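You operate a simulated robot arm through the tools that you are given. There is no shell and no other tool.

Carry out the task below with a simulated robot arm. There is one attempt and no reset: what you move stays moved.

## Task
Put one of the numbered steel blocks from the wooden drawer bench top on the low blue table top. Put the green card on the long green board. Open the drawer, take the green tape roll from the top shelf of the tote rack and leave it inside floor and shut the drawer again. Open the upper middle blue drawer, take the cream spool and leave it in the inside of the upper middle blue drawer and shut the drawer again. Put the small bin labelled "62" from the packing bench top on the steel plate top. Pull the lower middle blue drawer open. Any order will do. Set down upright: numbered steel block.

The check looks at the end state, three seconds after you hand in, the way a careful person would. Anything else that was tipped, shoved, dropped, spilled or broken makes it a failure.

## Robot
A 6-joint arm with a four-finger gripper on a trunk, on a base that moves. Base frame: it is fixed to the floor where the robot stands at the start and does not move with it; the origin is under the middle of the robot, x ahead of it, y to its left, z up. Readings come in m, degrees, newtons and seconds.
It reaches about 1.012 m from its shoulder. Its first joint turns from -166.0 to 166.0 degrees. Places, roughly: cream spool (5x5x3 cm) [0.7, 2.4, 0.9]; drawer [-2.3, 3.8, 0.6]; drawer floor [-2.3, 3.8, 0.6]; green card [1, 0, 1.25]; green tape roll (7x7x3 cm) [0.8, 0.4, 1.2]; inside of the upper middle blue drawer [0.7, -1.8, 0.5]; long green board (39x13x3 cm) [1, 1.2, 1]; low blue table top [-0.9, -3.1, 0.7]; lower middle blue drawer [0.6, -1.8, 0.4]; numbered steel block [0.75, -0.25, 1]; small bin [0.75, 2.5, 1]; steel plate top [-1.3, 0.3, 0.9]; upper middle blue drawer [0.6, -1.8, 0.5]. Payload 3.43 kg.
The tool frame sits at the grasp point between the pads (the TCP): z along the fingers, y along the line on which they close. The tips reach 0.03 m beyond it. The gripper opens to 0.12 m; its body begins 0.085 m behind the TCP.
Orientation is that of the tool frame in the base frame, as a unit quaternion [x, y, z, w]. With the fingers straight down and closing along the base's y, the tool's x points along the base's -x, its y along +y and its z along -z.

## Interface
- The arm moves only by the tool play_rows. Its argument "targets" is a list of rows, each a list of 3 entries, a list of its own where there are three numbers: the shift along the tool's x, y, z in m, then the turn, a rotation vector about the tool's x, y, z in degrees, then the finger opening in m, from 0 to 0.12. In form: [[[tx, ty, tz], [ax, ay, az], claw], ...]. A call has 1 to 20 rows; each row shifts and turns the commanded pose from where the row before left it, along the tool's axes as they then stand. Each row takes 0.2 s and may step no farther than 0.05 m and 8.6 degrees from the row before; otherwise, or with a gripper value out of range, the whole call is refused. A pose out of reach is approached as far as the arm can. The call stops where the force on the tool passes 40 N (or 10 N more than at its start, if that is more) or the arm is blocked; 0.2 s more then pass. Each finger travels about 0.1362 m/s and halts on what it meets, pressing with about 39 N; the grip force reading is that of the motor and also rises with nothing between the fingers. The clock runs only during rows and for 0.2 s after the last one: add rows that do not move to give the fingers time. The reply holds the time, the measured pose of the TCP, the force on the tool along the base axes, the opening and the grip force, in the units named above and with some noise, with the torque about the TCP (base axes, N m) and any sound that the robot's microphone picked up.
- Cameras (640 x 400 px; columns grow to the right, rows downward): "scene" is now at [-0.2911, 0.0967, 1.2493]; the picture's right is [-1.00, -0.04, 0.01], its down [-0.02, 0.21, -0.98] and it looks along [0.04, -0.98, -0.21] (base axes); focal length 214 px, centre (320, 200). "wrist" rides on the gripper at [0.072, -0.017, -0.12] in the tool frame; the picture's right is [0.23, 0.97, 0.00], its down [-0.81, 0.19, -0.55] and it looks along [-0.54, 0.13, 0.83] (tool axes); focal length 275 px, centre (320, 200). There is no depth. A picture from a camera that has moved, and an enlarged one, comes with that camera's place and axes in the base frame and with its lens.
- camera(camera): a new picture of that camera. It takes no simulated time.
- drive_base(legs): drives the robot by 1 to 6 legs, each [ahead, turn to the left] in m and degrees, along the robot's own axes; the way and the turn of a leg run together, so that a leg with both is an arc; at most 1.5 m and 180 degrees a leg. The arm and the cameras ride along, it lands a little off, and it stops where it bumps. It gives what a move gives.
- head_to(pan, tilt): turns the head with the scene camera to pan (to the left, within 143 degrees either way) and tilt (down, from -29 to 69), counted from straight ahead of the robot. It gives what a move gives.
- close_up(camera, box): a new picture of the part [left, top, right, bottom] of that camera's present view, enlarged. It takes no simulated time.
- hand_in(): hands the job in; it is judged then, once.

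Nothing tells you exact positions but the pictures and the camera data. Unless the task says otherwise, let go and move clear before handing in.

The tools are called after "Request:" as name(argument=value, ...) on one line, values as JSON. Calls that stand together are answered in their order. play_rows: Moves the arm, as the interface text tells. Its arguments: {"type":"object","properties":{"targets":{"type":"array","items":{"type":"array"}}},"required":["targets"]} The other tools are called the same way: drive_base (legs) drives the base; head_to (pan, tilt) turns the head that bears the scene camera; camera (camera) takes a picture; close_up (camera, box) takes an enlarged picture of a part of a camera's view; hand_in () hands the job in.

At the start:

```text
t: 0.0
position: [0.602, -0.094, 1.4206]
tcp_rot: [0.001, 1.0, 0.0, 0.0]
force: [-0.4, 0.6, 0.2]
ft_torque: [0.0, 0.0, 0.0]
opening: 0.1201
grasp_force: 0.2
robot x, y, heading: [0.0008, -0.0031, 0.2]
head pan, tilt (commanded): [-87.7, 12.1]
```

scene: 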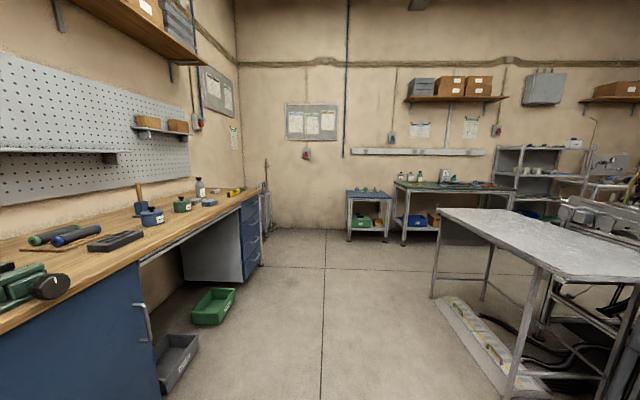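
wrist: 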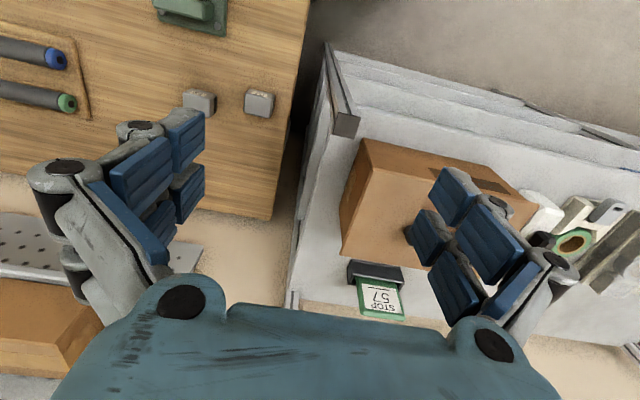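

I see the scene camera looking to the robot's right at the wooden bench, and the wrist camera looking down at the bench, the tote rack and the green card "STOP 57". I'll look around with the head first to map the whole room.

Request:
head_to(pan=0, tilt=25)

Request:
camera(camera="scene")

```text
t: 1.6
position: [0.5852, -0.0939, 1.4276]
tcp_rot: [0.001, 1.0, 0.0, 0.006]
force: [0.3, 0.1, 0.1]
ft_torque: [-0.01, -0.01, -0.03]
opening: 0.1204
grasp_force: 0.1
robot x, y, heading: [0.0006, 0.0018, -0.0]
head pan, tilt (commanded): [0.0, 25.0]
```

```text
taken
camera scene: at [-0.203, 0.1898, 1.2272], right [0.0, -1.0, 0.0], down [-0.43, 0.0, -0.9], along [0.9, 0.0, -0.43], focal length 214 px, centre (320, 200)
```

scene: 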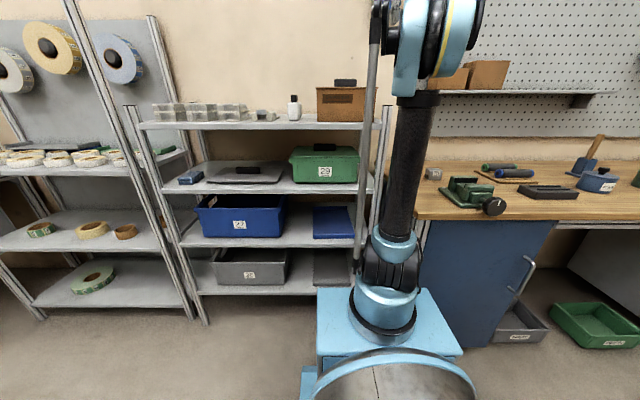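

Ahead are the tote rack (its top shelf holding totes, bottle and boxes), the tape/label shelf at left and the wooden bench at right. I keep panning to map the rest.

Request:
head_to(pan=60, tilt=15)

Request:
camera(camera="scene")

Request:
head_to(pan=110, tilt=15)

Request:
camera(camera="scene")

Request:
head_to(pan=143, tilt=20)

Request:
camera(camera="scene")

Request:
head_to(pan=-130, tilt=20)

Request:
camera(camera="scene")

Request:
head_to(pan=-45, tilt=25)

Request:
camera(camera="scene")

```text
t: 2.9
position: [0.5843, -0.0943, 1.4278]
tcp_rot: [0.0, 1.0, 0.0, 0.005]
force: [0.1, 0.1, -0.3]
ft_torque: [0.0, 0.02, -0.04]
opening: 0.1199
grasp_force: 0.1
robot x, y, heading: [0.0046, 0.0016, -0.2]
head pan, tilt (commanded): [60.0, 15.0]
```

```text
taken
camera scene: at [-0.2481, 0.2708, 1.244], right [0.87, -0.5, -0.01], down [-0.14, -0.22, -0.96], along [0.48, 0.84, -0.27], focal length 214 px, centre (320, 200)
```

scene: 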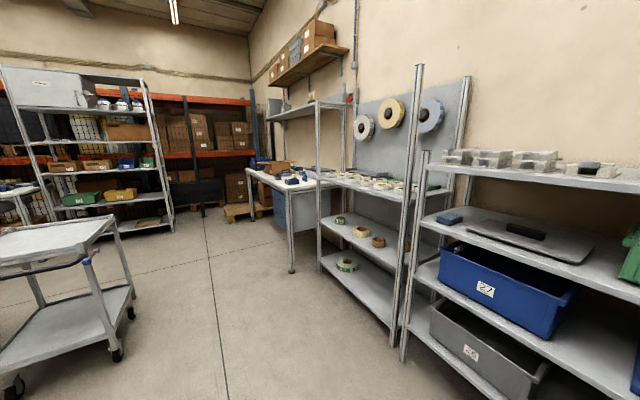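

```text
t: 4.1
position: [0.5835, -0.0928, 1.4273]
tcp_rot: [-0.001, 1.0, 0.0, 0.006]
force: [-0.1, 0.1, 0.2]
ft_torque: [0.03, -0.02, 0.02]
opening: 0.12
grasp_force: 0.0
robot x, y, heading: [-0.001, 0.0018, 0.1]
head pan, tilt (commanded): [110.0, 15.0]
```

```text
taken
camera scene: at [-0.3268, 0.2777, 1.2451], right [0.94, 0.34, -0.01], down [0.08, -0.24, -0.97], along [-0.33, 0.91, -0.25], focal length 214 px, centre (320, 200)
```

scene: 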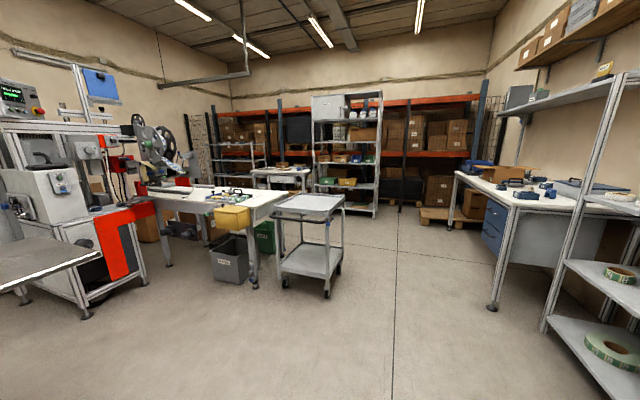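

```text
t: 5.1
position: [0.5831, -0.0937, 1.4275]
tcp_rot: [0.0, 1.0, 0.0, 0.005]
force: [-1.0, 1.1, 0.3]
ft_torque: [0.01, 0.01, 0.01]
opening: 0.1195
grasp_force: 0.1
robot x, y, heading: [0.0006, -0.0008, -0.3]
head pan, tilt (commanded): [143.0, 20.0]
```

```text
taken
camera scene: at [-0.3693, 0.246, 1.2375], right [0.6, 0.8, -0.01], down [0.26, -0.21, -0.94], along [-0.75, 0.57, -0.33], focal length 214 px, centre (320, 200)
```

scene: 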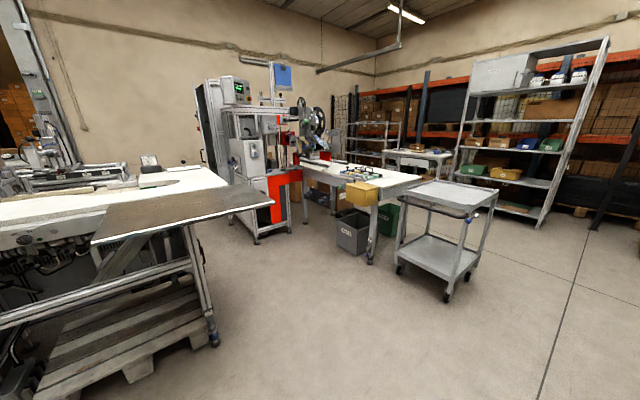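

```text
t: 8.9
position: [0.5841, -0.0946, 1.4289]
tcp_rot: [0.0, 1.0, 0.0, 0.006]
force: [-1.0, 0.0, -0.2]
ft_torque: [0.0, 0.02, 0.0]
opening: 0.1203
grasp_force: 0.1
robot x, y, heading: [0.0012, 0.0031, 0.0]
head pan, tilt (commanded): [-130.0, 20.0]
```

```text
taken
camera scene: at [-0.3549, 0.1185, 1.2373], right [-0.77, 0.64, 0.01], down [0.21, 0.26, -0.94], along [-0.61, -0.72, -0.33], focal length 214 px, centre (320, 200)
```

scene: 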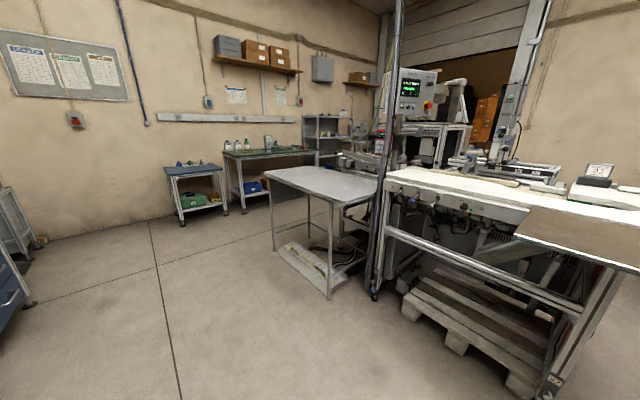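

```text
t: 10.4
position: [0.5836, -0.093, 1.4275]
tcp_rot: [0.0, 1.0, 0.001, 0.005]
force: [-0.4, -0.5, -0.2]
ft_torque: [-0.03, 0.03, -0.01]
opening: 0.1199
grasp_force: 0.1
robot x, y, heading: [0.0022, 0.0018, -0.1]
head pan, tilt (commanded): [-45.0, 25.0]
```

```text
taken
camera scene: at [-0.23, 0.1247, 1.2275], right [-0.71, -0.71, 0.01], down [-0.31, 0.3, -0.9], along [0.63, -0.64, -0.43], focal length 214 px, centre (320, 200)
```

scene: 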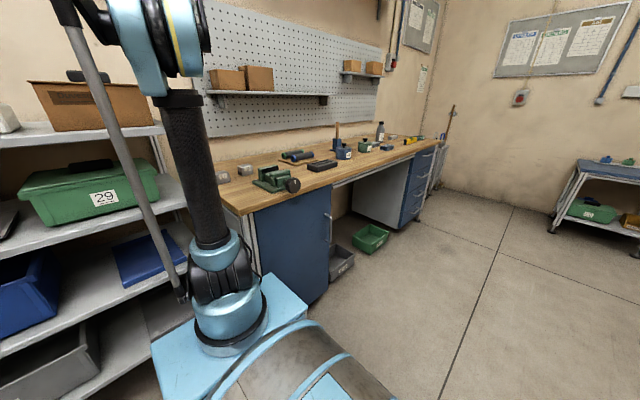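

The map is clear: tote rack ahead, label shelf and packing bench to the left, blue drawers at the far end of the wooden bench, blue table and steel plate behind. Now I take close-ups of the nearby objects.

Request:
close_up(camera="wrist", box=[320, 130, 640, 330])

Request:
close_up(camera="wrist", box=[130, 40, 330, 165])

Request:
close_up(camera="scene", box=[200, 110, 460, 272])

```text
2.00 times, centred on (480, 230) of wrist
camera zoom: at [0.5121, -0.1094, 1.5481], right [-0.23, 0.97, 0.0], down [0.8, 0.19, 0.56], along [0.55, 0.13, -0.83], focal length 551 px, centre (0, 140)
```

zoom: 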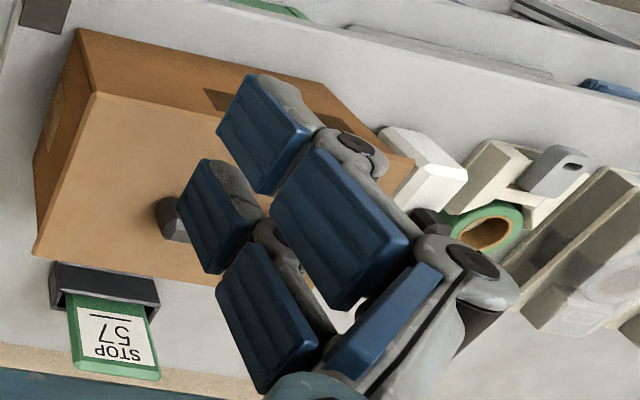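

```text
3.20 times, centred on (230, 102) of wrist
camera zoom: at [0.5121, -0.1094, 1.5481], right [-0.23, 0.97, 0.0], down [0.8, 0.19, 0.56], along [0.55, 0.13, -0.83], focal length 881 px, centre (608, 512)
```

zoom: 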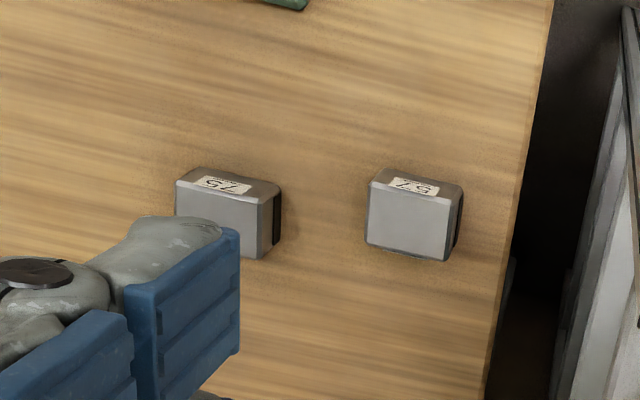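

```text
2.46 times, centred on (330, 191) of scene
camera zoom: at [-0.23, 0.1247, 1.2275], right [-0.71, -0.71, 0.01], down [-0.31, 0.3, -0.9], along [0.63, -0.64, -0.43], focal length 528 px, centre (295, 222)
```

zoom: 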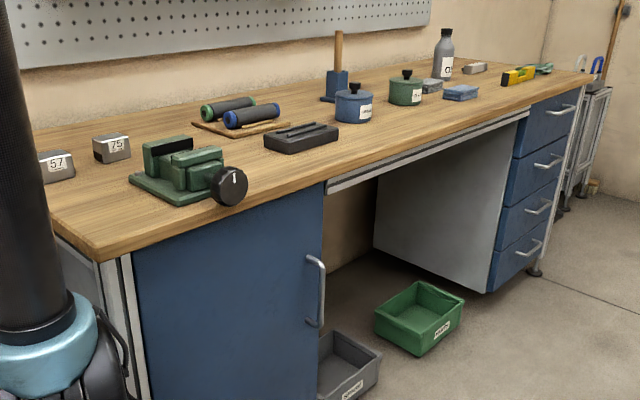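

Both steel blocks (57 and 75) sit at about [0.69,-0.20] and [0.72,-0.32] with tops near z 0.93. I'll move the gripper above them, still high, to get a better look.

Request:
play_rows(targets=[[[-0.005, -0.03, 0.03], [0, 0, 0], 0.12], [[-0.005, -0.03, 0.03], [0, 0, 0], 0.12], [[-0.005, -0.03, 0.03], [0, 0, 0], 0.12], [[-0.005, -0.03, 0.03], [0, 0, 0], 0.12], [[-0.005, -0.03, 0.03], [0, 0, 0], 0.12], [[-0.005, -0.03, 0.03], [0, 0, 0], 0.12], [[0, 0, 0], [0, 0, 0], 0.12]])

Request:
camera(camera="wrist")

```text
t: 12.1
position: [0.6155, -0.2751, 1.2506]
tcp_rot: [0.0, 1.0, -0.001, 0.005]
force: [-0.4, -0.2, 0.6]
ft_torque: [-0.03, -0.02, 0.0]
opening: 0.12
grasp_force: 0.1
robot x, y, heading: [0.0014, 0.0004, 0.2]
head pan, tilt (commanded): [-45.0, 25.0]
```

```text
taken
camera wrist: at [0.5438, -0.2905, 1.3701], right [-0.23, 0.97, 0.0], down [0.8, 0.19, 0.56], along [0.55, 0.13, -0.83], focal length 275 px, centre (320, 200)
```

wrist: 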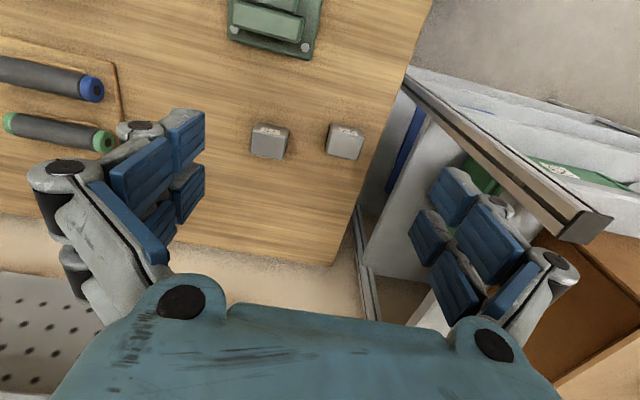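

The blocks are visible clearly, 75 at about [0.748,-0.33] and 57 at about [0.717,-0.206]. I zoom in for yaw and edges.

Request:
close_up(camera="wrist", box=[220, 90, 380, 190])

Request:
camera(camera="scene")

```text
4.00 times, centred on (300, 140) of wrist
camera zoom: at [0.5438, -0.2905, 1.3701], right [-0.23, 0.97, 0.0], down [0.8, 0.19, 0.56], along [0.55, 0.13, -0.83], focal length 1101 px, centre (400, 440)
```

zoom: 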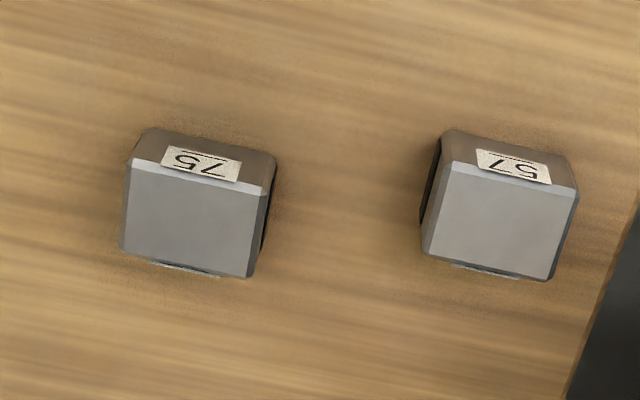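

```text
taken
camera scene: at [-0.2301, 0.1247, 1.2275], right [-0.71, -0.71, 0.01], down [-0.31, 0.3, -0.9], along [0.64, -0.64, -0.43], focal length 214 px, centre (320, 200)
```

scene: 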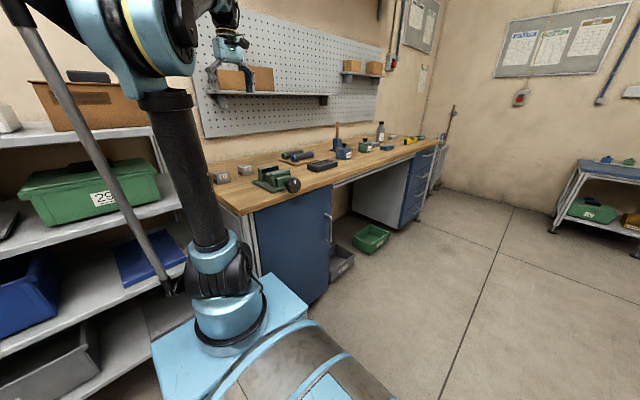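

Block 75 is axis-aligned, about 5.6 cm wide in y and 4.5 cm in x, centred at [0.749,-0.333], with 7 cm clear to block 57. I'll move above it with a narrower opening and check before descending.

Request:
play_rows(targets=[[[-0.0223, -0.0097, 0.03], [0, 0, 0], 0.09], [[-0.0223, -0.0097, 0.03], [0, 0, 0], 0.09], [[-0.0223, -0.0097, 0.03], [0, 0, 0], 0.09], [[-0.0223, -0.0097, 0.03], [0, 0, 0], 0.09], [[-0.0223, -0.0097, 0.03], [0, 0, 0], 0.09], [[-0.0223, -0.0097, 0.03], [0, 0, 0], 0.09], [[0, 0, 0], [0, 0, 0], 0.09]])

Request:
camera(camera="wrist")

Request:
camera(camera="scene")

```text
t: 13.7
position: [0.7504, -0.3342, 1.0696]
tcp_rot: [0.0, 1.0, 0.0, 0.005]
force: [0.5, -0.1, 0.4]
ft_torque: [0.02, -0.04, 0.0]
opening: 0.0897
grasp_force: 0.0
robot x, y, heading: [0.0001, -0.0024, 0.3]
head pan, tilt (commanded): [-45.0, 25.0]
```

```text
taken
camera wrist: at [0.6788, -0.3488, 1.1899], right [-0.23, 0.97, 0.0], down [0.8, 0.19, 0.56], along [0.55, 0.13, -0.83], focal length 275 px, centre (320, 200)
```

wrist: 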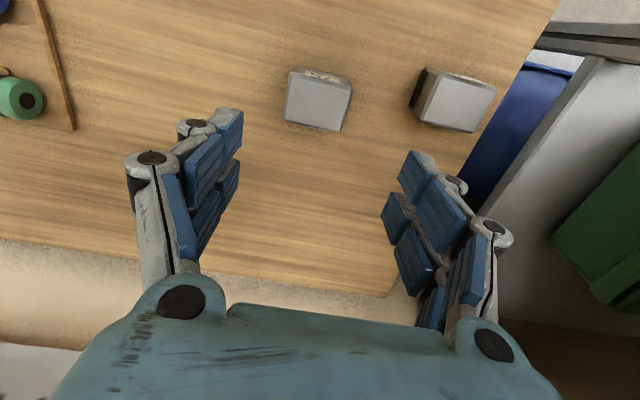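

```text
taken
camera scene: at [-0.23, 0.1247, 1.2275], right [-0.71, -0.71, 0.01], down [-0.31, 0.3, -0.9], along [0.64, -0.64, -0.43], focal length 214 px, centre (320, 200)
```

scene: 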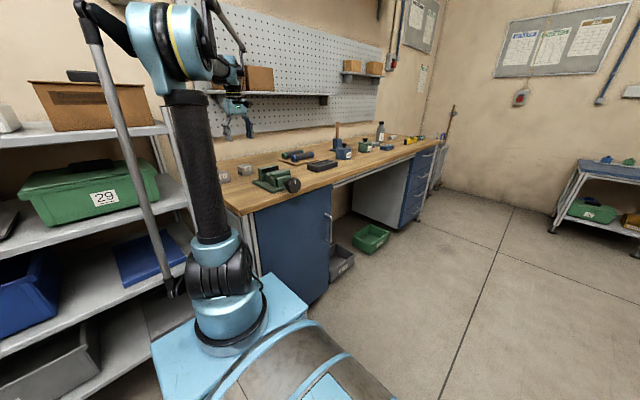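

The gripper is centred above block 75. I descend in small steps to just at the block's upper half.

Request:
play_rows(targets=[[[0, 0, 0.036], [0, 0, 0], 0.09], [[0, 0, 0.036], [0, 0, 0], 0.09], [[0, 0, 0.036], [0, 0, 0], 0.09], [[0, 0, 0.036], [0, 0, 0], 0.09], [[0, 0, 0.0], [0, 0, 0], 0.09]])

Request:
camera(camera="wrist")

Request:
close_up(camera="scene", box=[200, 100, 360, 200])

```text
t: 14.8
position: [0.7544, -0.3312, 0.9279]
tcp_rot: [0.0, 1.0, -0.001, 0.006]
force: [0.1, 0.6, -0.2]
ft_torque: [0.0, -0.03, 0.01]
opening: 0.0901
grasp_force: 0.0
robot x, y, heading: [0.0017, -0.0018, -0.2]
head pan, tilt (commanded): [-45.0, 25.0]
```

```text
taken
camera wrist: at [0.6834, -0.3475, 1.0464], right [-0.23, 0.97, 0.0], down [0.8, 0.19, 0.56], along [0.55, 0.13, -0.83], focal length 275 px, centre (320, 200)
```

wrist: 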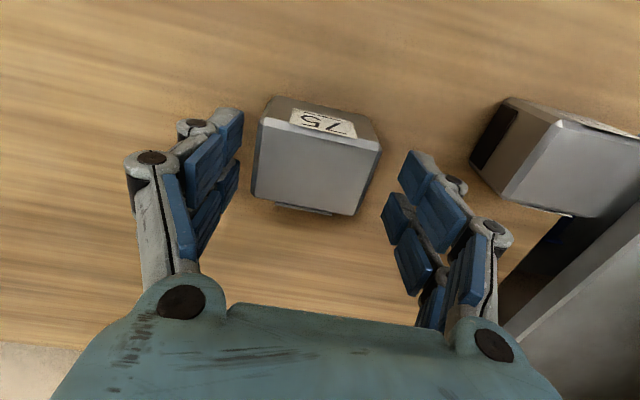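

```text
4.00 times, centred on (280, 150) of scene
camera zoom: at [-0.2299, 0.1247, 1.2276], right [-0.71, -0.71, 0.01], down [-0.31, 0.3, -0.9], along [0.64, -0.64, -0.43], focal length 858 px, centre (480, 400)
```

zoom: 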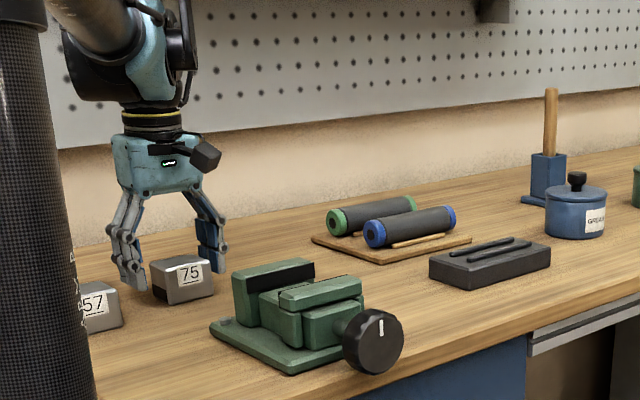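

The fingers straddle block 75 with tips about 1–2 cm above the bench. I lower one more cm, then close.

Request:
play_rows(targets=[[[0.004, -0.003, 0.011], [0, 0, 0], 0.09], [[0, 0, 0], [0, 0, 0], 0.075], [[0, 0, 0], [0, 0, 0], 0.06], [[0, 0, 0], [0, 0, 0], 0.045], [[0, 0, 0], [0, 0, 0], 0.04], [[0, 0, 0], [0, 0, 0], 0.04]])

Request:
camera(camera="wrist")

```text
t: 16.2
position: [0.7494, -0.3352, 0.9162]
tcp_rot: [0.0, 1.0, 0.0, 0.005]
force: [-0.6, -0.4, 0.4]
ft_torque: [-0.05, -0.09, 0.0]
opening: 0.0598
grasp_force: 39.4
robot x, y, heading: [-0.0024, 0.0013, 0.4]
head pan, tilt (commanded): [-45.0, 25.0]
```

```text
taken
camera wrist: at [0.6786, -0.3505, 1.0353], right [-0.23, 0.97, 0.0], down [0.8, 0.19, 0.56], along [0.55, 0.13, -0.83], focal length 275 px, centre (320, 200)
```

wrist: 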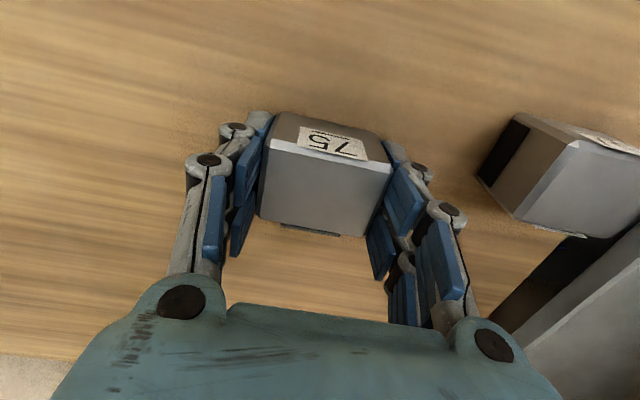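

The block is gripped at 6.0 cm. I lift straight up and then retract towards the robot.

Request:
play_rows(targets=[[[0, 0, -0.03], [0, 0, 0], 0.04], [[0, 0, -0.04], [0, 0, 0], 0.04], [[0, 0, -0.04], [0, 0, 0], 0.04], [[0, 0, -0.04], [0, 0, 0], 0.04], [[0, 0, -0.04], [0, 0, 0], 0.04], [[0, 0, -0.04], [0, 0, 0], 0.04], [[0.03, 0, -0.03], [0, 0, 0], 0.04], [[0.045, 0, 0], [0, 0, 0], 0.04], [[0.045, 0, 0], [0, 0, 0], 0.04], [[0.045, 0, 0], [0, 0, 0], 0.04], [[0.045, 0, 0], [0, 0, 0], 0.04], [[0, 0, 0], [0, 0, 0], 0.04]])

Request:
camera(camera="wrist")

Request:
camera(camera="scene")

```text
t: 18.9
position: [0.5352, -0.3352, 1.174]
tcp_rot: [0.0, 1.0, 0.0, 0.005]
force: [-0.5, 0.2, -5.0]
ft_torque: [0.01, -0.01, -0.02]
opening: 0.0599
grasp_force: 39.1
robot x, y, heading: [-0.0002, -0.0033, 0.0]
head pan, tilt (commanded): [-45.0, 25.0]
```

```text
taken
camera wrist: at [0.4629, -0.3503, 1.2938], right [-0.23, 0.97, 0.0], down [0.8, 0.19, 0.56], along [0.55, 0.13, -0.83], focal length 275 px, centre (320, 200)
```

wrist: 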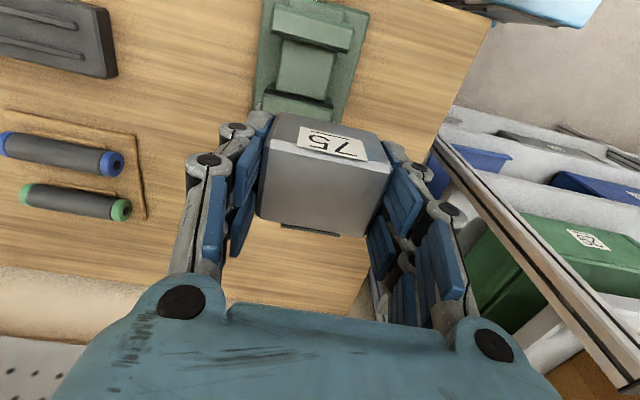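

```text
taken
camera scene: at [-0.2299, 0.1247, 1.2276], right [-0.71, -0.71, 0.01], down [-0.31, 0.3, -0.9], along [0.64, -0.64, -0.43], focal length 214 px, centre (320, 200)
```

scene: 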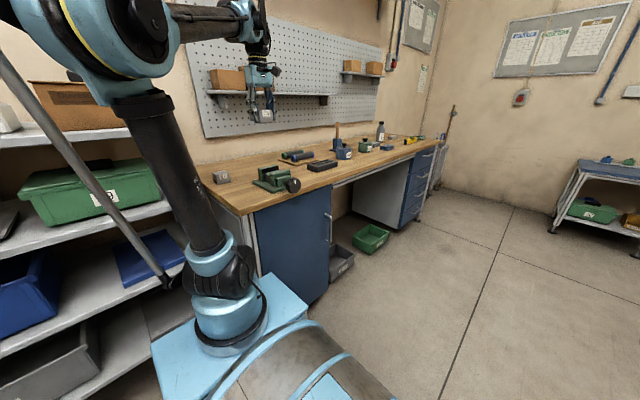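

Block 75 is lifted (about 5 N) and clear of the bench. I turn the base right, away from the rack, before re-centring the arm.

Request:
drive_base(legs=[[-0.1, 0], [0, -110]])

Request:
head_to(pan=0, tilt=20)

Request:
camera(camera="scene")

```text
t: 25.1
position: [-0.5843, -0.3996, 1.1741]
tcp_rot: [0.811, 0.586, -0.005, 0.002]
force: [1.3, 0.2, -2.4]
ft_torque: [0.02, 0.01, -0.03]
opening: 0.0597
grasp_force: 38.7
robot x, y, heading: [-0.0798, 0.0005, -108.5]
head pan, tilt (commanded): [-45.0, 25.0]
```

```text
t: 26.3
position: [-0.5782, -0.3858, 1.1806]
tcp_rot: [0.81, 0.586, -0.01, 0.005]
force: [0.4, 0.1, -3.9]
ft_torque: [0.02, 0.03, 0.04]
opening: 0.0593
grasp_force: 39.1
robot x, y, heading: [-0.0858, -0.0007, -108.6]
head pan, tilt (commanded): [0.0, 20.0]
```

```text
taken
camera scene: at [0.1578, 0.1292, 1.2353], right [-0.95, 0.32, 0.0], down [0.11, 0.34, -0.94], along [-0.3, -0.89, -0.35], focal length 214 px, centre (320, 200)
```

scene: 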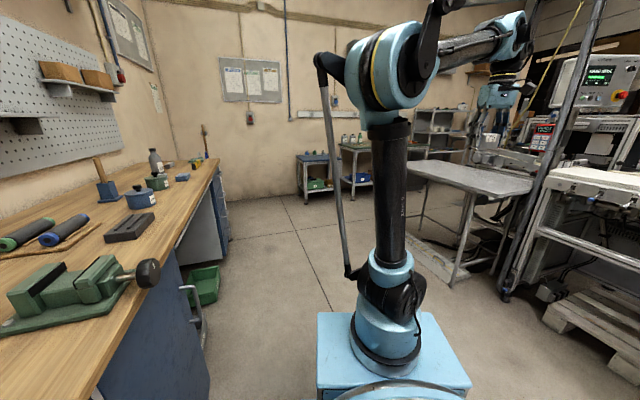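

The base is turned to about -109°, and the way to the blue table is open. I bring the gripper to the robot's centreline before driving.

Request:
play_rows(targets=[[[0, 0.042, 0], [0, 0, 0], 0.04], [[0, 0.042, 0], [0, 0, 0], 0.04], [[0, 0.042, 0], [0, 0, 0], 0.04], [[0, 0.042, 0], [0, 0, 0], 0.04], [[0, 0.042, 0], [0, 0, 0], 0.04], [[0, 0.042, 0], [0, 0, 0], 0.04], [[0, 0.042, 0], [0, 0, 0], 0.04], [[0, 0.042, 0], [0, 0, 0], 0.04]])

Request:
camera(camera="scene")

```text
t: 28.1
position: [-0.2601, -0.4921, 1.1785]
tcp_rot: [0.81, 0.586, -0.01, 0.005]
force: [0.1, 0.4, -3.3]
ft_torque: [-0.02, 0.03, 0.0]
opening: 0.0597
grasp_force: 38.7
robot x, y, heading: [-0.0843, 0.0003, -108.3]
head pan, tilt (commanded): [0.0, 20.0]
```

```text
taken
camera scene: at [0.158, 0.1292, 1.2353], right [-0.95, 0.32, 0.0], down [0.11, 0.34, -0.94], along [-0.3, -0.89, -0.35], focal length 214 px, centre (320, 200)
```

scene: 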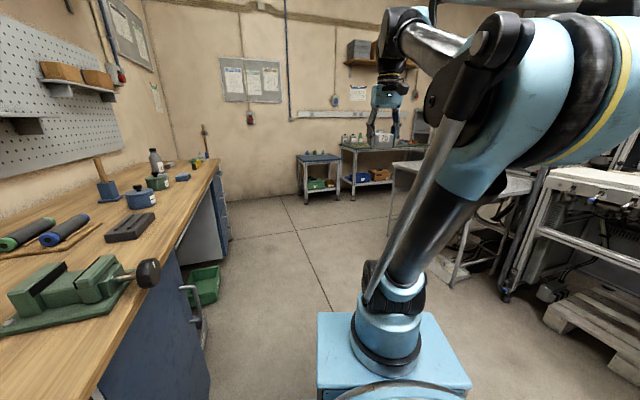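

The way is clear with the gripper in front. I drive towards the blue table in two legs, then turn to face it.

Request:
drive_base(legs=[[0, -1.8], [1.2, 0], [0.95, 0], [0, 20]])

Request:
camera(camera="scene")

Request:
camera(camera="wrist")

```text
t: 40.4
position: [-0.8478, -2.5296, 1.1794]
tcp_rot: [0.709, 0.705, -0.008, 0.009]
force: [0.0, 1.1, -2.9]
ft_torque: [0.03, -0.01, 0.01]
opening: 0.0599
grasp_force: 39.4
robot x, y, heading: [-0.8305, -2.0088, -90.6]
head pan, tilt (commanded): [0.0, 20.0]
```

```text
taken
camera scene: at [-0.6409, -1.8101, 1.2352], right [-1.0, 0.01, 0.0], down [0.0, 0.35, -0.94], along [-0.01, -0.94, -0.35], focal length 214 px, centre (320, 200)
```

scene: 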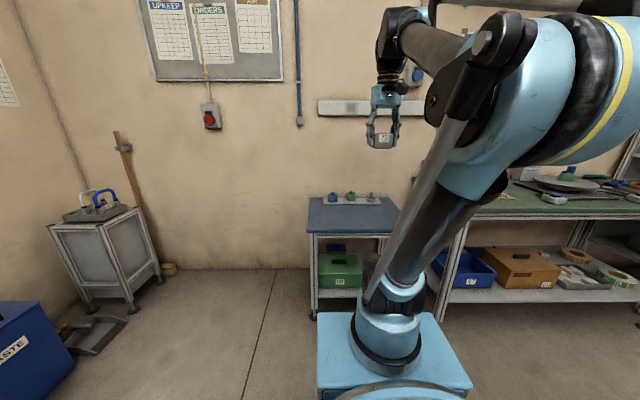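

```text
taken
camera wrist: at [-0.8626, -2.4549, 1.2992], right [0.97, 0.22, -0.01], down [0.19, -0.8, 0.57], along [0.12, -0.56, -0.82], focal length 275 px, centre (320, 200)
```

wrist: 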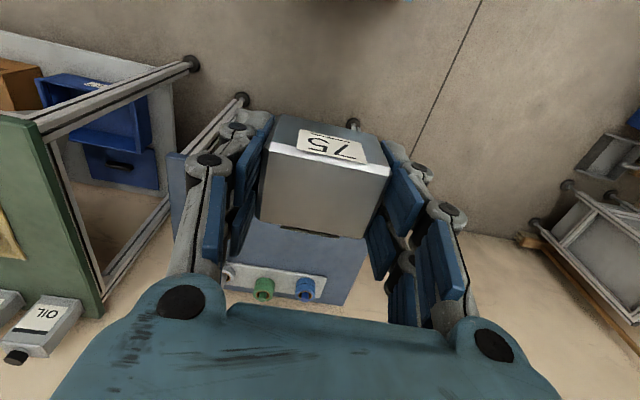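

The blue table's front edge is at y≈-2.86, its top near z≈0.66, with a strip of knobs at the rear (y≈-3.27). I drive 0.25 m closer and then look from the wrist.

Request:
drive_base(legs=[[0.25, 0]])

Request:
head_to(pan=-10, tilt=30)

Request:
camera(camera="scene")

Request:
camera(camera="wrist")

```text
t: 42.2
position: [-0.8492, -2.7618, 1.1861]
tcp_rot: [0.71, 0.704, -0.013, 0.013]
force: [0.0, 0.2, -3.7]
ft_torque: [-0.01, -0.01, 0.02]
opening: 0.0597
grasp_force: 39.3
robot x, y, heading: [-0.8349, -2.2548, -90.5]
head pan, tilt (commanded): [0.0, 20.0]
```

```text
t: 42.9
position: [-0.8498, -2.748, 1.1914]
tcp_rot: [0.71, 0.704, -0.018, 0.017]
force: [0.5, -0.3, -3.1]
ft_torque: [0.04, 0.03, -0.01]
opening: 0.0598
grasp_force: 39.3
robot x, y, heading: [-0.8305, -2.2569, -90.7]
head pan, tilt (commanded): [-10.0, 30.0]
```

```text
taken
camera scene: at [-0.6588, -2.0524, 1.2193], right [-0.98, 0.18, 0.0], down [0.09, 0.5, -0.86], along [-0.16, -0.85, -0.51], focal length 214 px, centre (320, 200)
```

scene: 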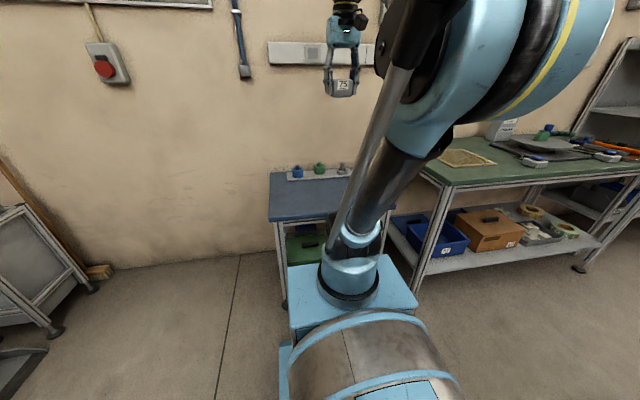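

```text
taken
camera wrist: at [-0.8645, -2.6698, 1.3092], right [0.97, 0.22, -0.01], down [0.19, -0.79, 0.59], along [0.12, -0.58, -0.81], focal length 275 px, centre (320, 200)
```

wrist: 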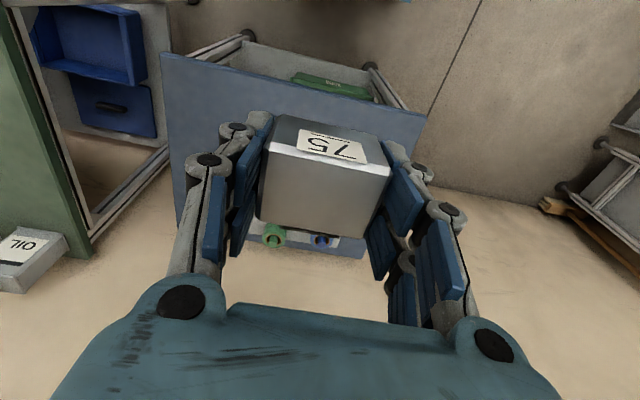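

The tool has tilted about 2.8° forward from the drive, so I'll correct that, then move over the free area at about [-0.85,-3.02] and lower to z 0.80.

Request:
play_rows(targets=[[[0, 0, 0], [0, 2.8, 0], 0.04], [[-0.027, 0, 0.039], [0, 0, 0], 0.04], [[-0.027, 0, 0.039], [0, 0, 0], 0.04], [[-0.027, 0, 0.039], [0, 0, 0], 0.04], [[-0.027, 0, 0.039], [0, 0, 0], 0.04], [[-0.027, 0, 0.039], [0, 0, 0], 0.04], [[-0.027, 0, 0.039], [0, 0, 0], 0.04], [[-0.027, 0, 0.039], [0, 0, 0], 0.04], [[-0.027, 0, 0.039], [0, 0, 0], 0.04], [[-0.027, 0, 0.039], [0, 0, 0], 0.04], [[0, 0, 0], [0, 0, 0], 0.04]])

Request:
camera(camera="scene")

Request:
camera(camera="wrist")

```text
t: 45.3
position: [-0.8525, -2.9908, 0.8406]
tcp_rot: [0.711, 0.703, 0.0, 0.0]
force: [0.3, -0.1, -3.1]
ft_torque: [0.03, 0.0, -0.01]
opening: 0.0592
grasp_force: 38.7
robot x, y, heading: [-0.8298, -2.2545, -90.7]
head pan, tilt (commanded): [-10.0, 30.0]
```

```text
taken
camera scene: at [-0.6588, -2.0525, 1.2193], right [-0.98, 0.18, 0.0], down [0.09, 0.5, -0.86], along [-0.16, -0.84, -0.51], focal length 214 px, centre (320, 200)
```

scene: 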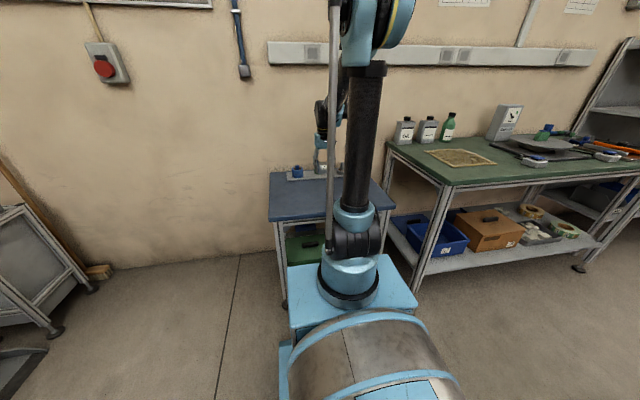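

```text
taken
camera wrist: at [-0.868, -2.918, 0.9613], right [0.97, 0.22, 0.0], down [0.19, -0.81, 0.55], along [0.12, -0.54, -0.83], focal length 275 px, centre (320, 200)
```

wrist: 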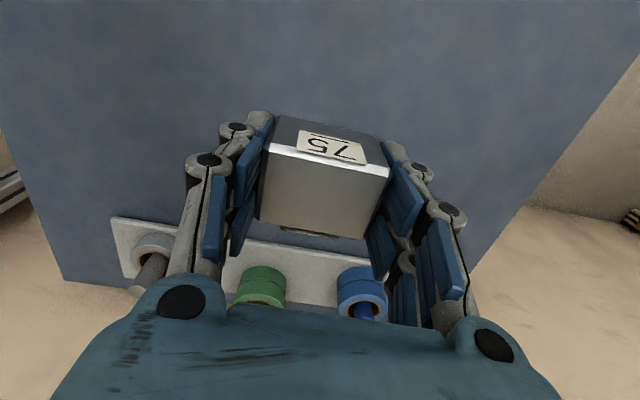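

The tool is level again, and the block hovers over free blue tabletop. I lower to about 2–3 cm above contact and then in small steps.

Request:
play_rows(targets=[[[0, 0, 0.03], [0, 0, 0], 0.04], [[0, 0, 0.03], [0, 0, 0], 0.04], [[0, 0, 0.03], [0, 0, 0], 0.04], [[0, 0, 0.02], [0, 0, 0], 0.04], [[0, 0, 0], [0, 0, 0], 0.04]])

Request:
play_rows(targets=[[[0, 0, 0.005], [0, 0, 0], 0.04], [[0, 0, 0.005], [0, 0, 0], 0.04], [[0, 0, 0], [0, 0, 0], 0.04]])

Request:
camera(camera="wrist")

Request:
close_up(camera="scene", box=[240, 120, 400, 220])

```text
t: 46.5
position: [-0.8514, -2.9904, 0.7306]
tcp_rot: [0.71, 0.704, 0.0, -0.001]
force: [-0.4, 0.0, -4.2]
ft_torque: [0.0, 0.0, 0.02]
opening: 0.0597
grasp_force: 38.8
robot x, y, heading: [-0.8334, -2.2576, -90.7]
head pan, tilt (commanded): [-10.0, 30.0]
```

```text
t: 47.3
position: [-0.8527, -2.9909, 0.7201]
tcp_rot: [0.71, 0.704, 0.001, -0.001]
force: [0.4, 0.6, -2.7]
ft_torque: [-0.03, -0.05, 0.01]
opening: 0.0595
grasp_force: 38.8
robot x, y, heading: [-0.8351, -2.2562, -90.6]
head pan, tilt (commanded): [-10.0, 30.0]
```

```text
taken
camera wrist: at [-0.8666, -2.918, 0.8417], right [0.97, 0.22, 0.0], down [0.19, -0.81, 0.55], along [0.12, -0.54, -0.83], focal length 275 px, centre (320, 200)
```

wrist: 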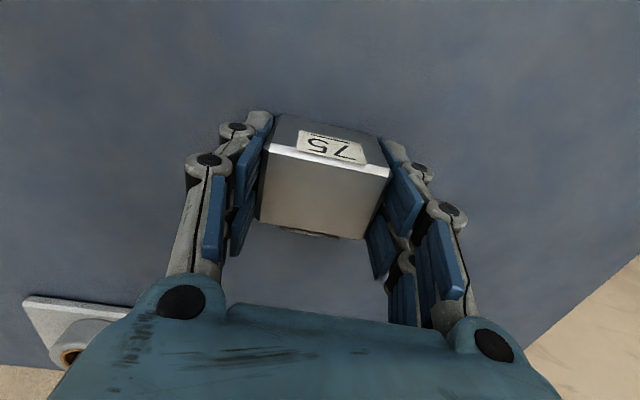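

```text
4.00 times, centred on (320, 170) of scene
camera zoom: at [-0.6588, -2.0525, 1.2193], right [-0.98, 0.18, 0.0], down [0.09, 0.5, -0.86], along [-0.16, -0.84, -0.51], focal length 858 px, centre (320, 320)
```

zoom: 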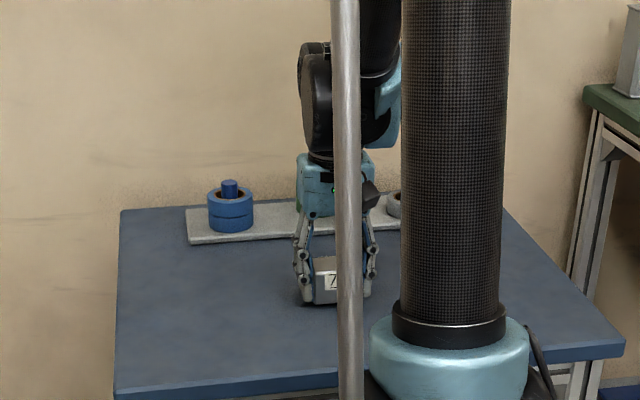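

The block is nearly on the table. I continue in 3 mm steps, watching the force.

Request:
play_rows(targets=[[[0, 0, 0.003], [0, 0, 0], 0.04], [[0, 0, 0.003], [0, 0, 0], 0.04], [[0, 0, 0], [0, 0, 0], 0.04]])

Request:
play_rows(targets=[[[0, 0, 0.003], [0, 0, 0], 0.04], [[0, 0, 0.002], [0, 0, 0], 0.04], [[0, 0, 0], [0, 0, 0], 0.04]])

```text
t: 48.1
position: [-0.8519, -2.9912, 0.7141]
tcp_rot: [0.71, 0.704, 0.001, -0.002]
force: [-2.6, -1.7, 8.6]
ft_torque: [-0.3, -0.03, -0.02]
opening: 0.0595
grasp_force: 38.5
robot x, y, heading: [-0.8354, -2.2573, -90.6]
head pan, tilt (commanded): [-10.0, 30.0]
```

```text
t: 48.9
position: [-0.8515, -2.9903, 0.7095]
tcp_rot: [0.71, 0.704, -0.001, -0.001]
force: [3.1, -2.6, 38.3]
ft_torque: [-0.05, -0.12, 0.04]
opening: 0.0597
grasp_force: 39.0
robot x, y, heading: [-0.8345, -2.2531, -90.4]
head pan, tilt (commanded): [-10.0, 30.0]
```

Contact is made (38 N at z 0.7095). I relieve the pressure slightly, then open and rise.

Request:
play_rows(targets=[[[0, 0, -0.003], [0, 0, 0], 0.04], [[0, 0, 0], [0, 0, 0], 0.06], [[0, 0, 0], [0, 0, 0], 0.07], [[0, 0, 0], [0, 0, 0], 0.08], [[0, 0, 0], [0, 0, 0], 0.09], [[0, 0, 0], [0, 0, 0], 0.09]])

Request:
camera(camera="wrist")

```text
t: 50.3
position: [-0.8509, -2.9895, 0.712]
tcp_rot: [0.71, 0.704, 0.0, 0.0]
force: [-0.1, -0.3, 0.0]
ft_torque: [0.01, -0.01, 0.04]
opening: 0.0901
grasp_force: 0.0
robot x, y, heading: [-0.8346, -2.2578, -90.6]
head pan, tilt (commanded): [-10.0, 30.0]
```

```text
taken
camera wrist: at [-0.8664, -2.9172, 0.8337], right [0.97, 0.22, 0.0], down [0.19, -0.81, 0.55], along [0.12, -0.54, -0.83], focal length 275 px, centre (320, 200)
```

wrist: 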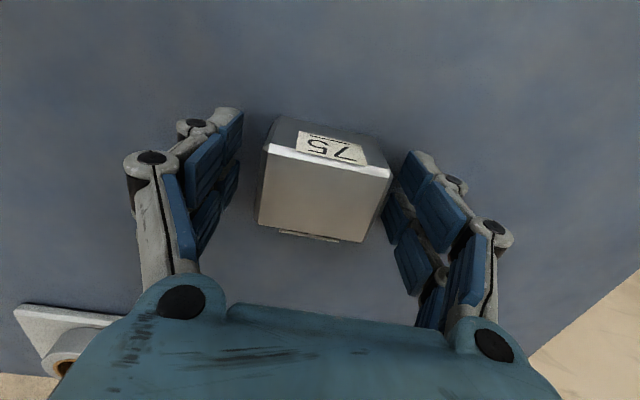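

Block 75 stands upright on the blue table. I rise clear and retract the arm.

Request:
play_rows(targets=[[[0, 0, -0.03], [0, 0, 0], 0.09], [[0, 0, -0.04], [0, 0, 0], 0.09], [[0, 0, -0.045], [0, 0, 0], 0.09], [[0, 0, -0.045], [0, 0, 0], 0.09], [[0.02, 0, -0.04], [0, 0, 0], 0.09], [[0.03, 0, -0.035], [0, 0, 0], 0.09], [[0.03, 0, -0.035], [0, 0, 0], 0.09], [[0.03, 0, -0.035], [0, 0, 0], 0.09], [[0.03, 0, -0.035], [0, 0, 0], 0.09], [[0.03, 0, -0.035], [0, 0, 0], 0.09], [[0.03, 0, -0.035], [0, 0, 0], 0.09], [[0, 0, 0], [0, 0, 0], 0.09]])

Request:
camera(camera="scene")

Request:
camera(camera="wrist")

```text
t: 52.9
position: [-0.8489, -2.7922, 1.1254]
tcp_rot: [0.709, 0.705, 0.001, -0.001]
force: [-0.1, 0.4, 0.2]
ft_torque: [-0.01, 0.02, 0.01]
opening: 0.0901
grasp_force: 0.0
robot x, y, heading: [-0.8318, -2.2586, -90.7]
head pan, tilt (commanded): [-10.0, 30.0]
```

```text
taken
camera scene: at [-0.6588, -2.0523, 1.2192], right [-0.98, 0.18, 0.0], down [0.09, 0.5, -0.86], along [-0.16, -0.84, -0.51], focal length 214 px, centre (320, 200)
```

scene: 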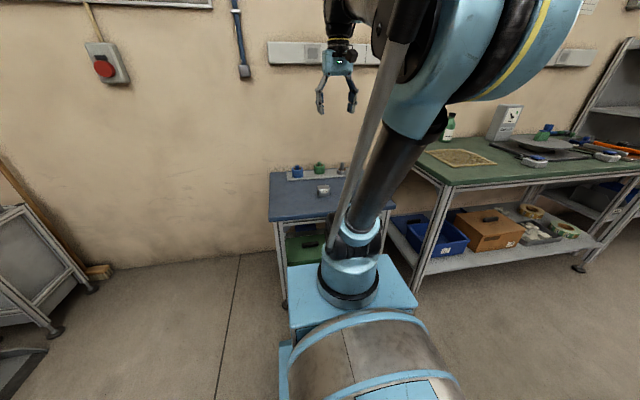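

```text
taken
camera wrist: at [-0.8638, -2.7192, 1.2467], right [0.97, 0.22, 0.0], down [0.19, -0.81, 0.55], along [0.12, -0.54, -0.83], focal length 275 px, centre (320, 200)
```

wrist: 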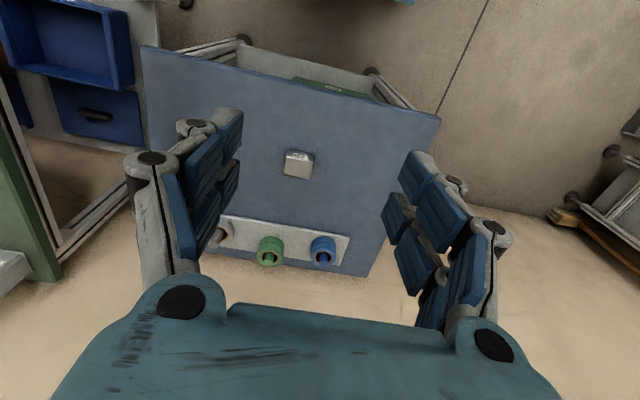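

The block stands safely on the table. Next I back off and drive to stand in front of the blue drawers, facing +x at about [-0.45,-1.8].

Request:
drive_base(legs=[[-0.1, 0], [0, 134], [0.52, 0], [0, -43]])

Request:
head_to(pan=-5, tilt=30)

Request:
camera(camera="scene")

Request:
camera(camera="wrist")

```text
t: 65.4
position: [0.0703, -1.8028, 1.1258]
tcp_rot: [-0.002, 1.0, 0.0, -0.001]
force: [0.6, 0.1, -0.7]
ft_torque: [-0.01, -0.01, -0.02]
opening: 0.0899
grasp_force: 0.1
robot x, y, heading: [-0.4718, -1.7859, -0.0]
head pan, tilt (commanded): [-10.0, 30.0]
```

```text
t: 66.0
position: [0.0561, -1.8028, 1.1312]
tcp_rot: [-0.001, 1.0, 0.0, 0.005]
force: [-0.6, 0.7, -0.8]
ft_torque: [-0.01, -0.01, 0.0]
opening: 0.09
grasp_force: 0.1
robot x, y, heading: [-0.4694, -1.7868, -0.1]
head pan, tilt (commanded): [-5.0, 30.0]
```

```text
taken
camera scene: at [-0.6725, -1.6041, 1.2192], right [-0.09, -1.0, 0.0], down [-0.51, 0.04, -0.86], along [0.86, -0.07, -0.51], focal length 214 px, centre (320, 200)
```

scene: 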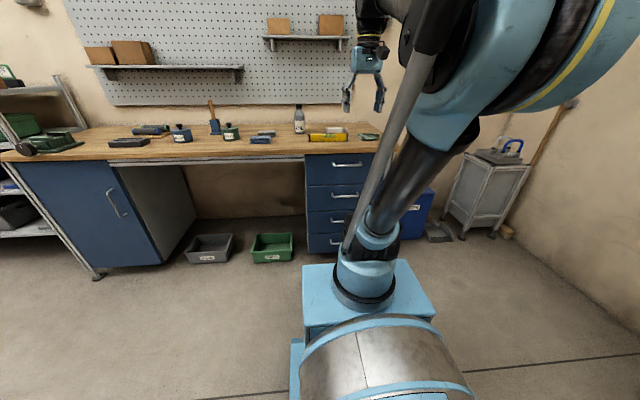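

```text
taken
camera wrist: at [-0.0156, -1.8181, 1.2517], right [-0.23, 0.97, 0.0], down [0.8, 0.19, 0.56], along [0.55, 0.13, -0.83], focal length 275 px, centre (320, 200)
```

wrist: 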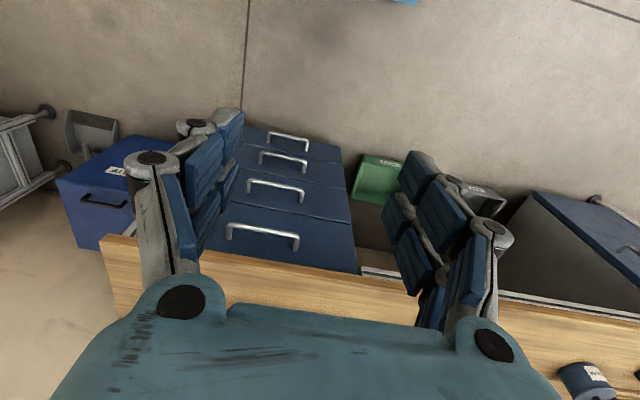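

The four blue drawers with bar handles are at the right end of the bench. I zoom in to locate their handles.

Request:
close_up(camera="scene", box=[290, 140, 418, 268])

Request:
close_up(camera="wrist", box=[200, 110, 400, 290])

```text
3.12 times, centred on (354, 204) of scene
camera zoom: at [-0.6725, -1.6041, 1.2192], right [-0.09, -1.0, 0.0], down [-0.51, 0.04, -0.86], along [0.86, -0.07, -0.51], focal length 670 px, centre (214, 188)
```

zoom: 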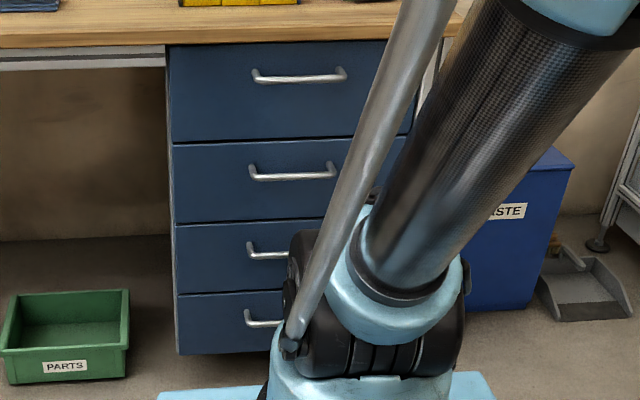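

```text
2.22 times, centred on (300, 200) of wrist
camera zoom: at [-0.0156, -1.8181, 1.2517], right [-0.23, 0.97, 0.0], down [0.8, 0.19, 0.56], along [0.55, 0.13, -0.83], focal length 612 px, centre (364, 200)
```

zoom: 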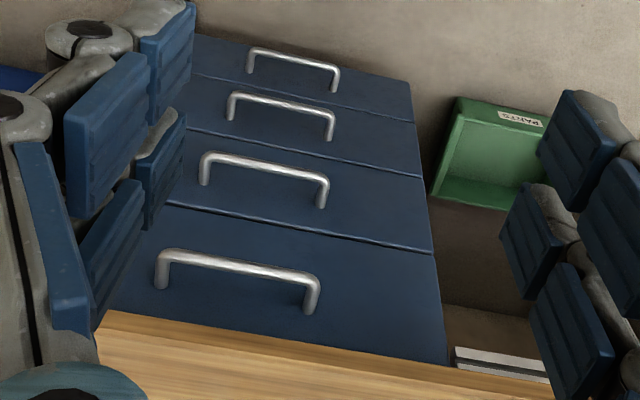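

Handles: upper-middle at about [0.382,-1.842,0.614], lower-middle at z≈0.431; drawer faces at x≈0.42. I back up a little to have arm room, then pitch the gripper forward.

Request:
drive_base(legs=[[-0.12, 0]])

Request:
play_rows(targets=[[[-0.04, -0.005, 0.02], [0, 0, 0], 0.09], [[-0.04, -0.005, 0.02], [0, 0, 0], 0.09], [[-0.04, -0.005, 0.02], [0, 0, 0], 0.09], [[-0.04, -0.005, 0.02], [0, 0, 0], 0.09], [[-0.04, -0.005, 0.02], [0, 0, 0], 0.09], [[0, 0, 0], [0, -8, 0], 0.09], [[0, 0, 0], [0, -8, 0], 0.09], [[0, 0, 0], [0, -8, 0], 0.09], [[0, 0, 0], [0, -8, 0], 0.09], [[0, 0, 0], [0, -8, 0], 0.09], [[0, 0, 0], [0, 0, 0], 0.09]])

Request:
camera(camera="scene")

```text
t: 67.3
position: [-0.0662, -1.8039, 1.1305]
tcp_rot: [0.001, 1.0, 0.0, 0.006]
force: [0.1, 0.1, -0.3]
ft_torque: [0.0, 0.01, 0.01]
opening: 0.0897
grasp_force: 0.0
robot x, y, heading: [-0.5861, -1.7826, -0.1]
head pan, tilt (commanded): [-5.0, 30.0]
```

```text
t: 69.7
position: [0.1224, -1.8283, 1.0416]
tcp_rot: [-0.001, 0.936, -0.001, 0.353]
force: [0.1, -0.5, -1.2]
ft_torque: [0.0, 0.01, 0.0]
opening: 0.0901
grasp_force: 0.1
robot x, y, heading: [-0.5878, -1.7889, 0.0]
head pan, tilt (commanded): [-5.0, 30.0]
```

```text
taken
camera scene: at [-0.7943, -1.6038, 1.2192], right [-0.09, -1.0, 0.0], down [-0.51, 0.04, -0.86], along [0.86, -0.08, -0.51], focal length 214 px, centre (320, 200)
```

scene: 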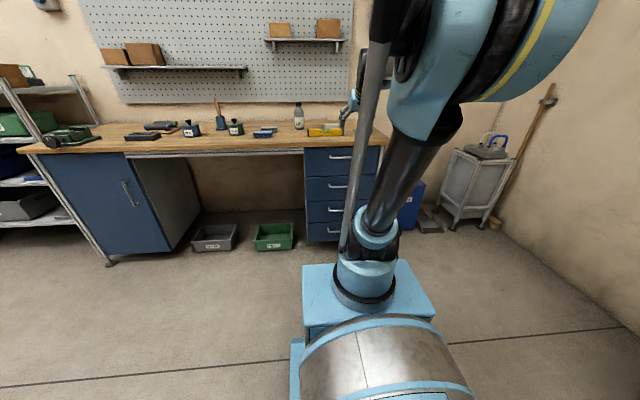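

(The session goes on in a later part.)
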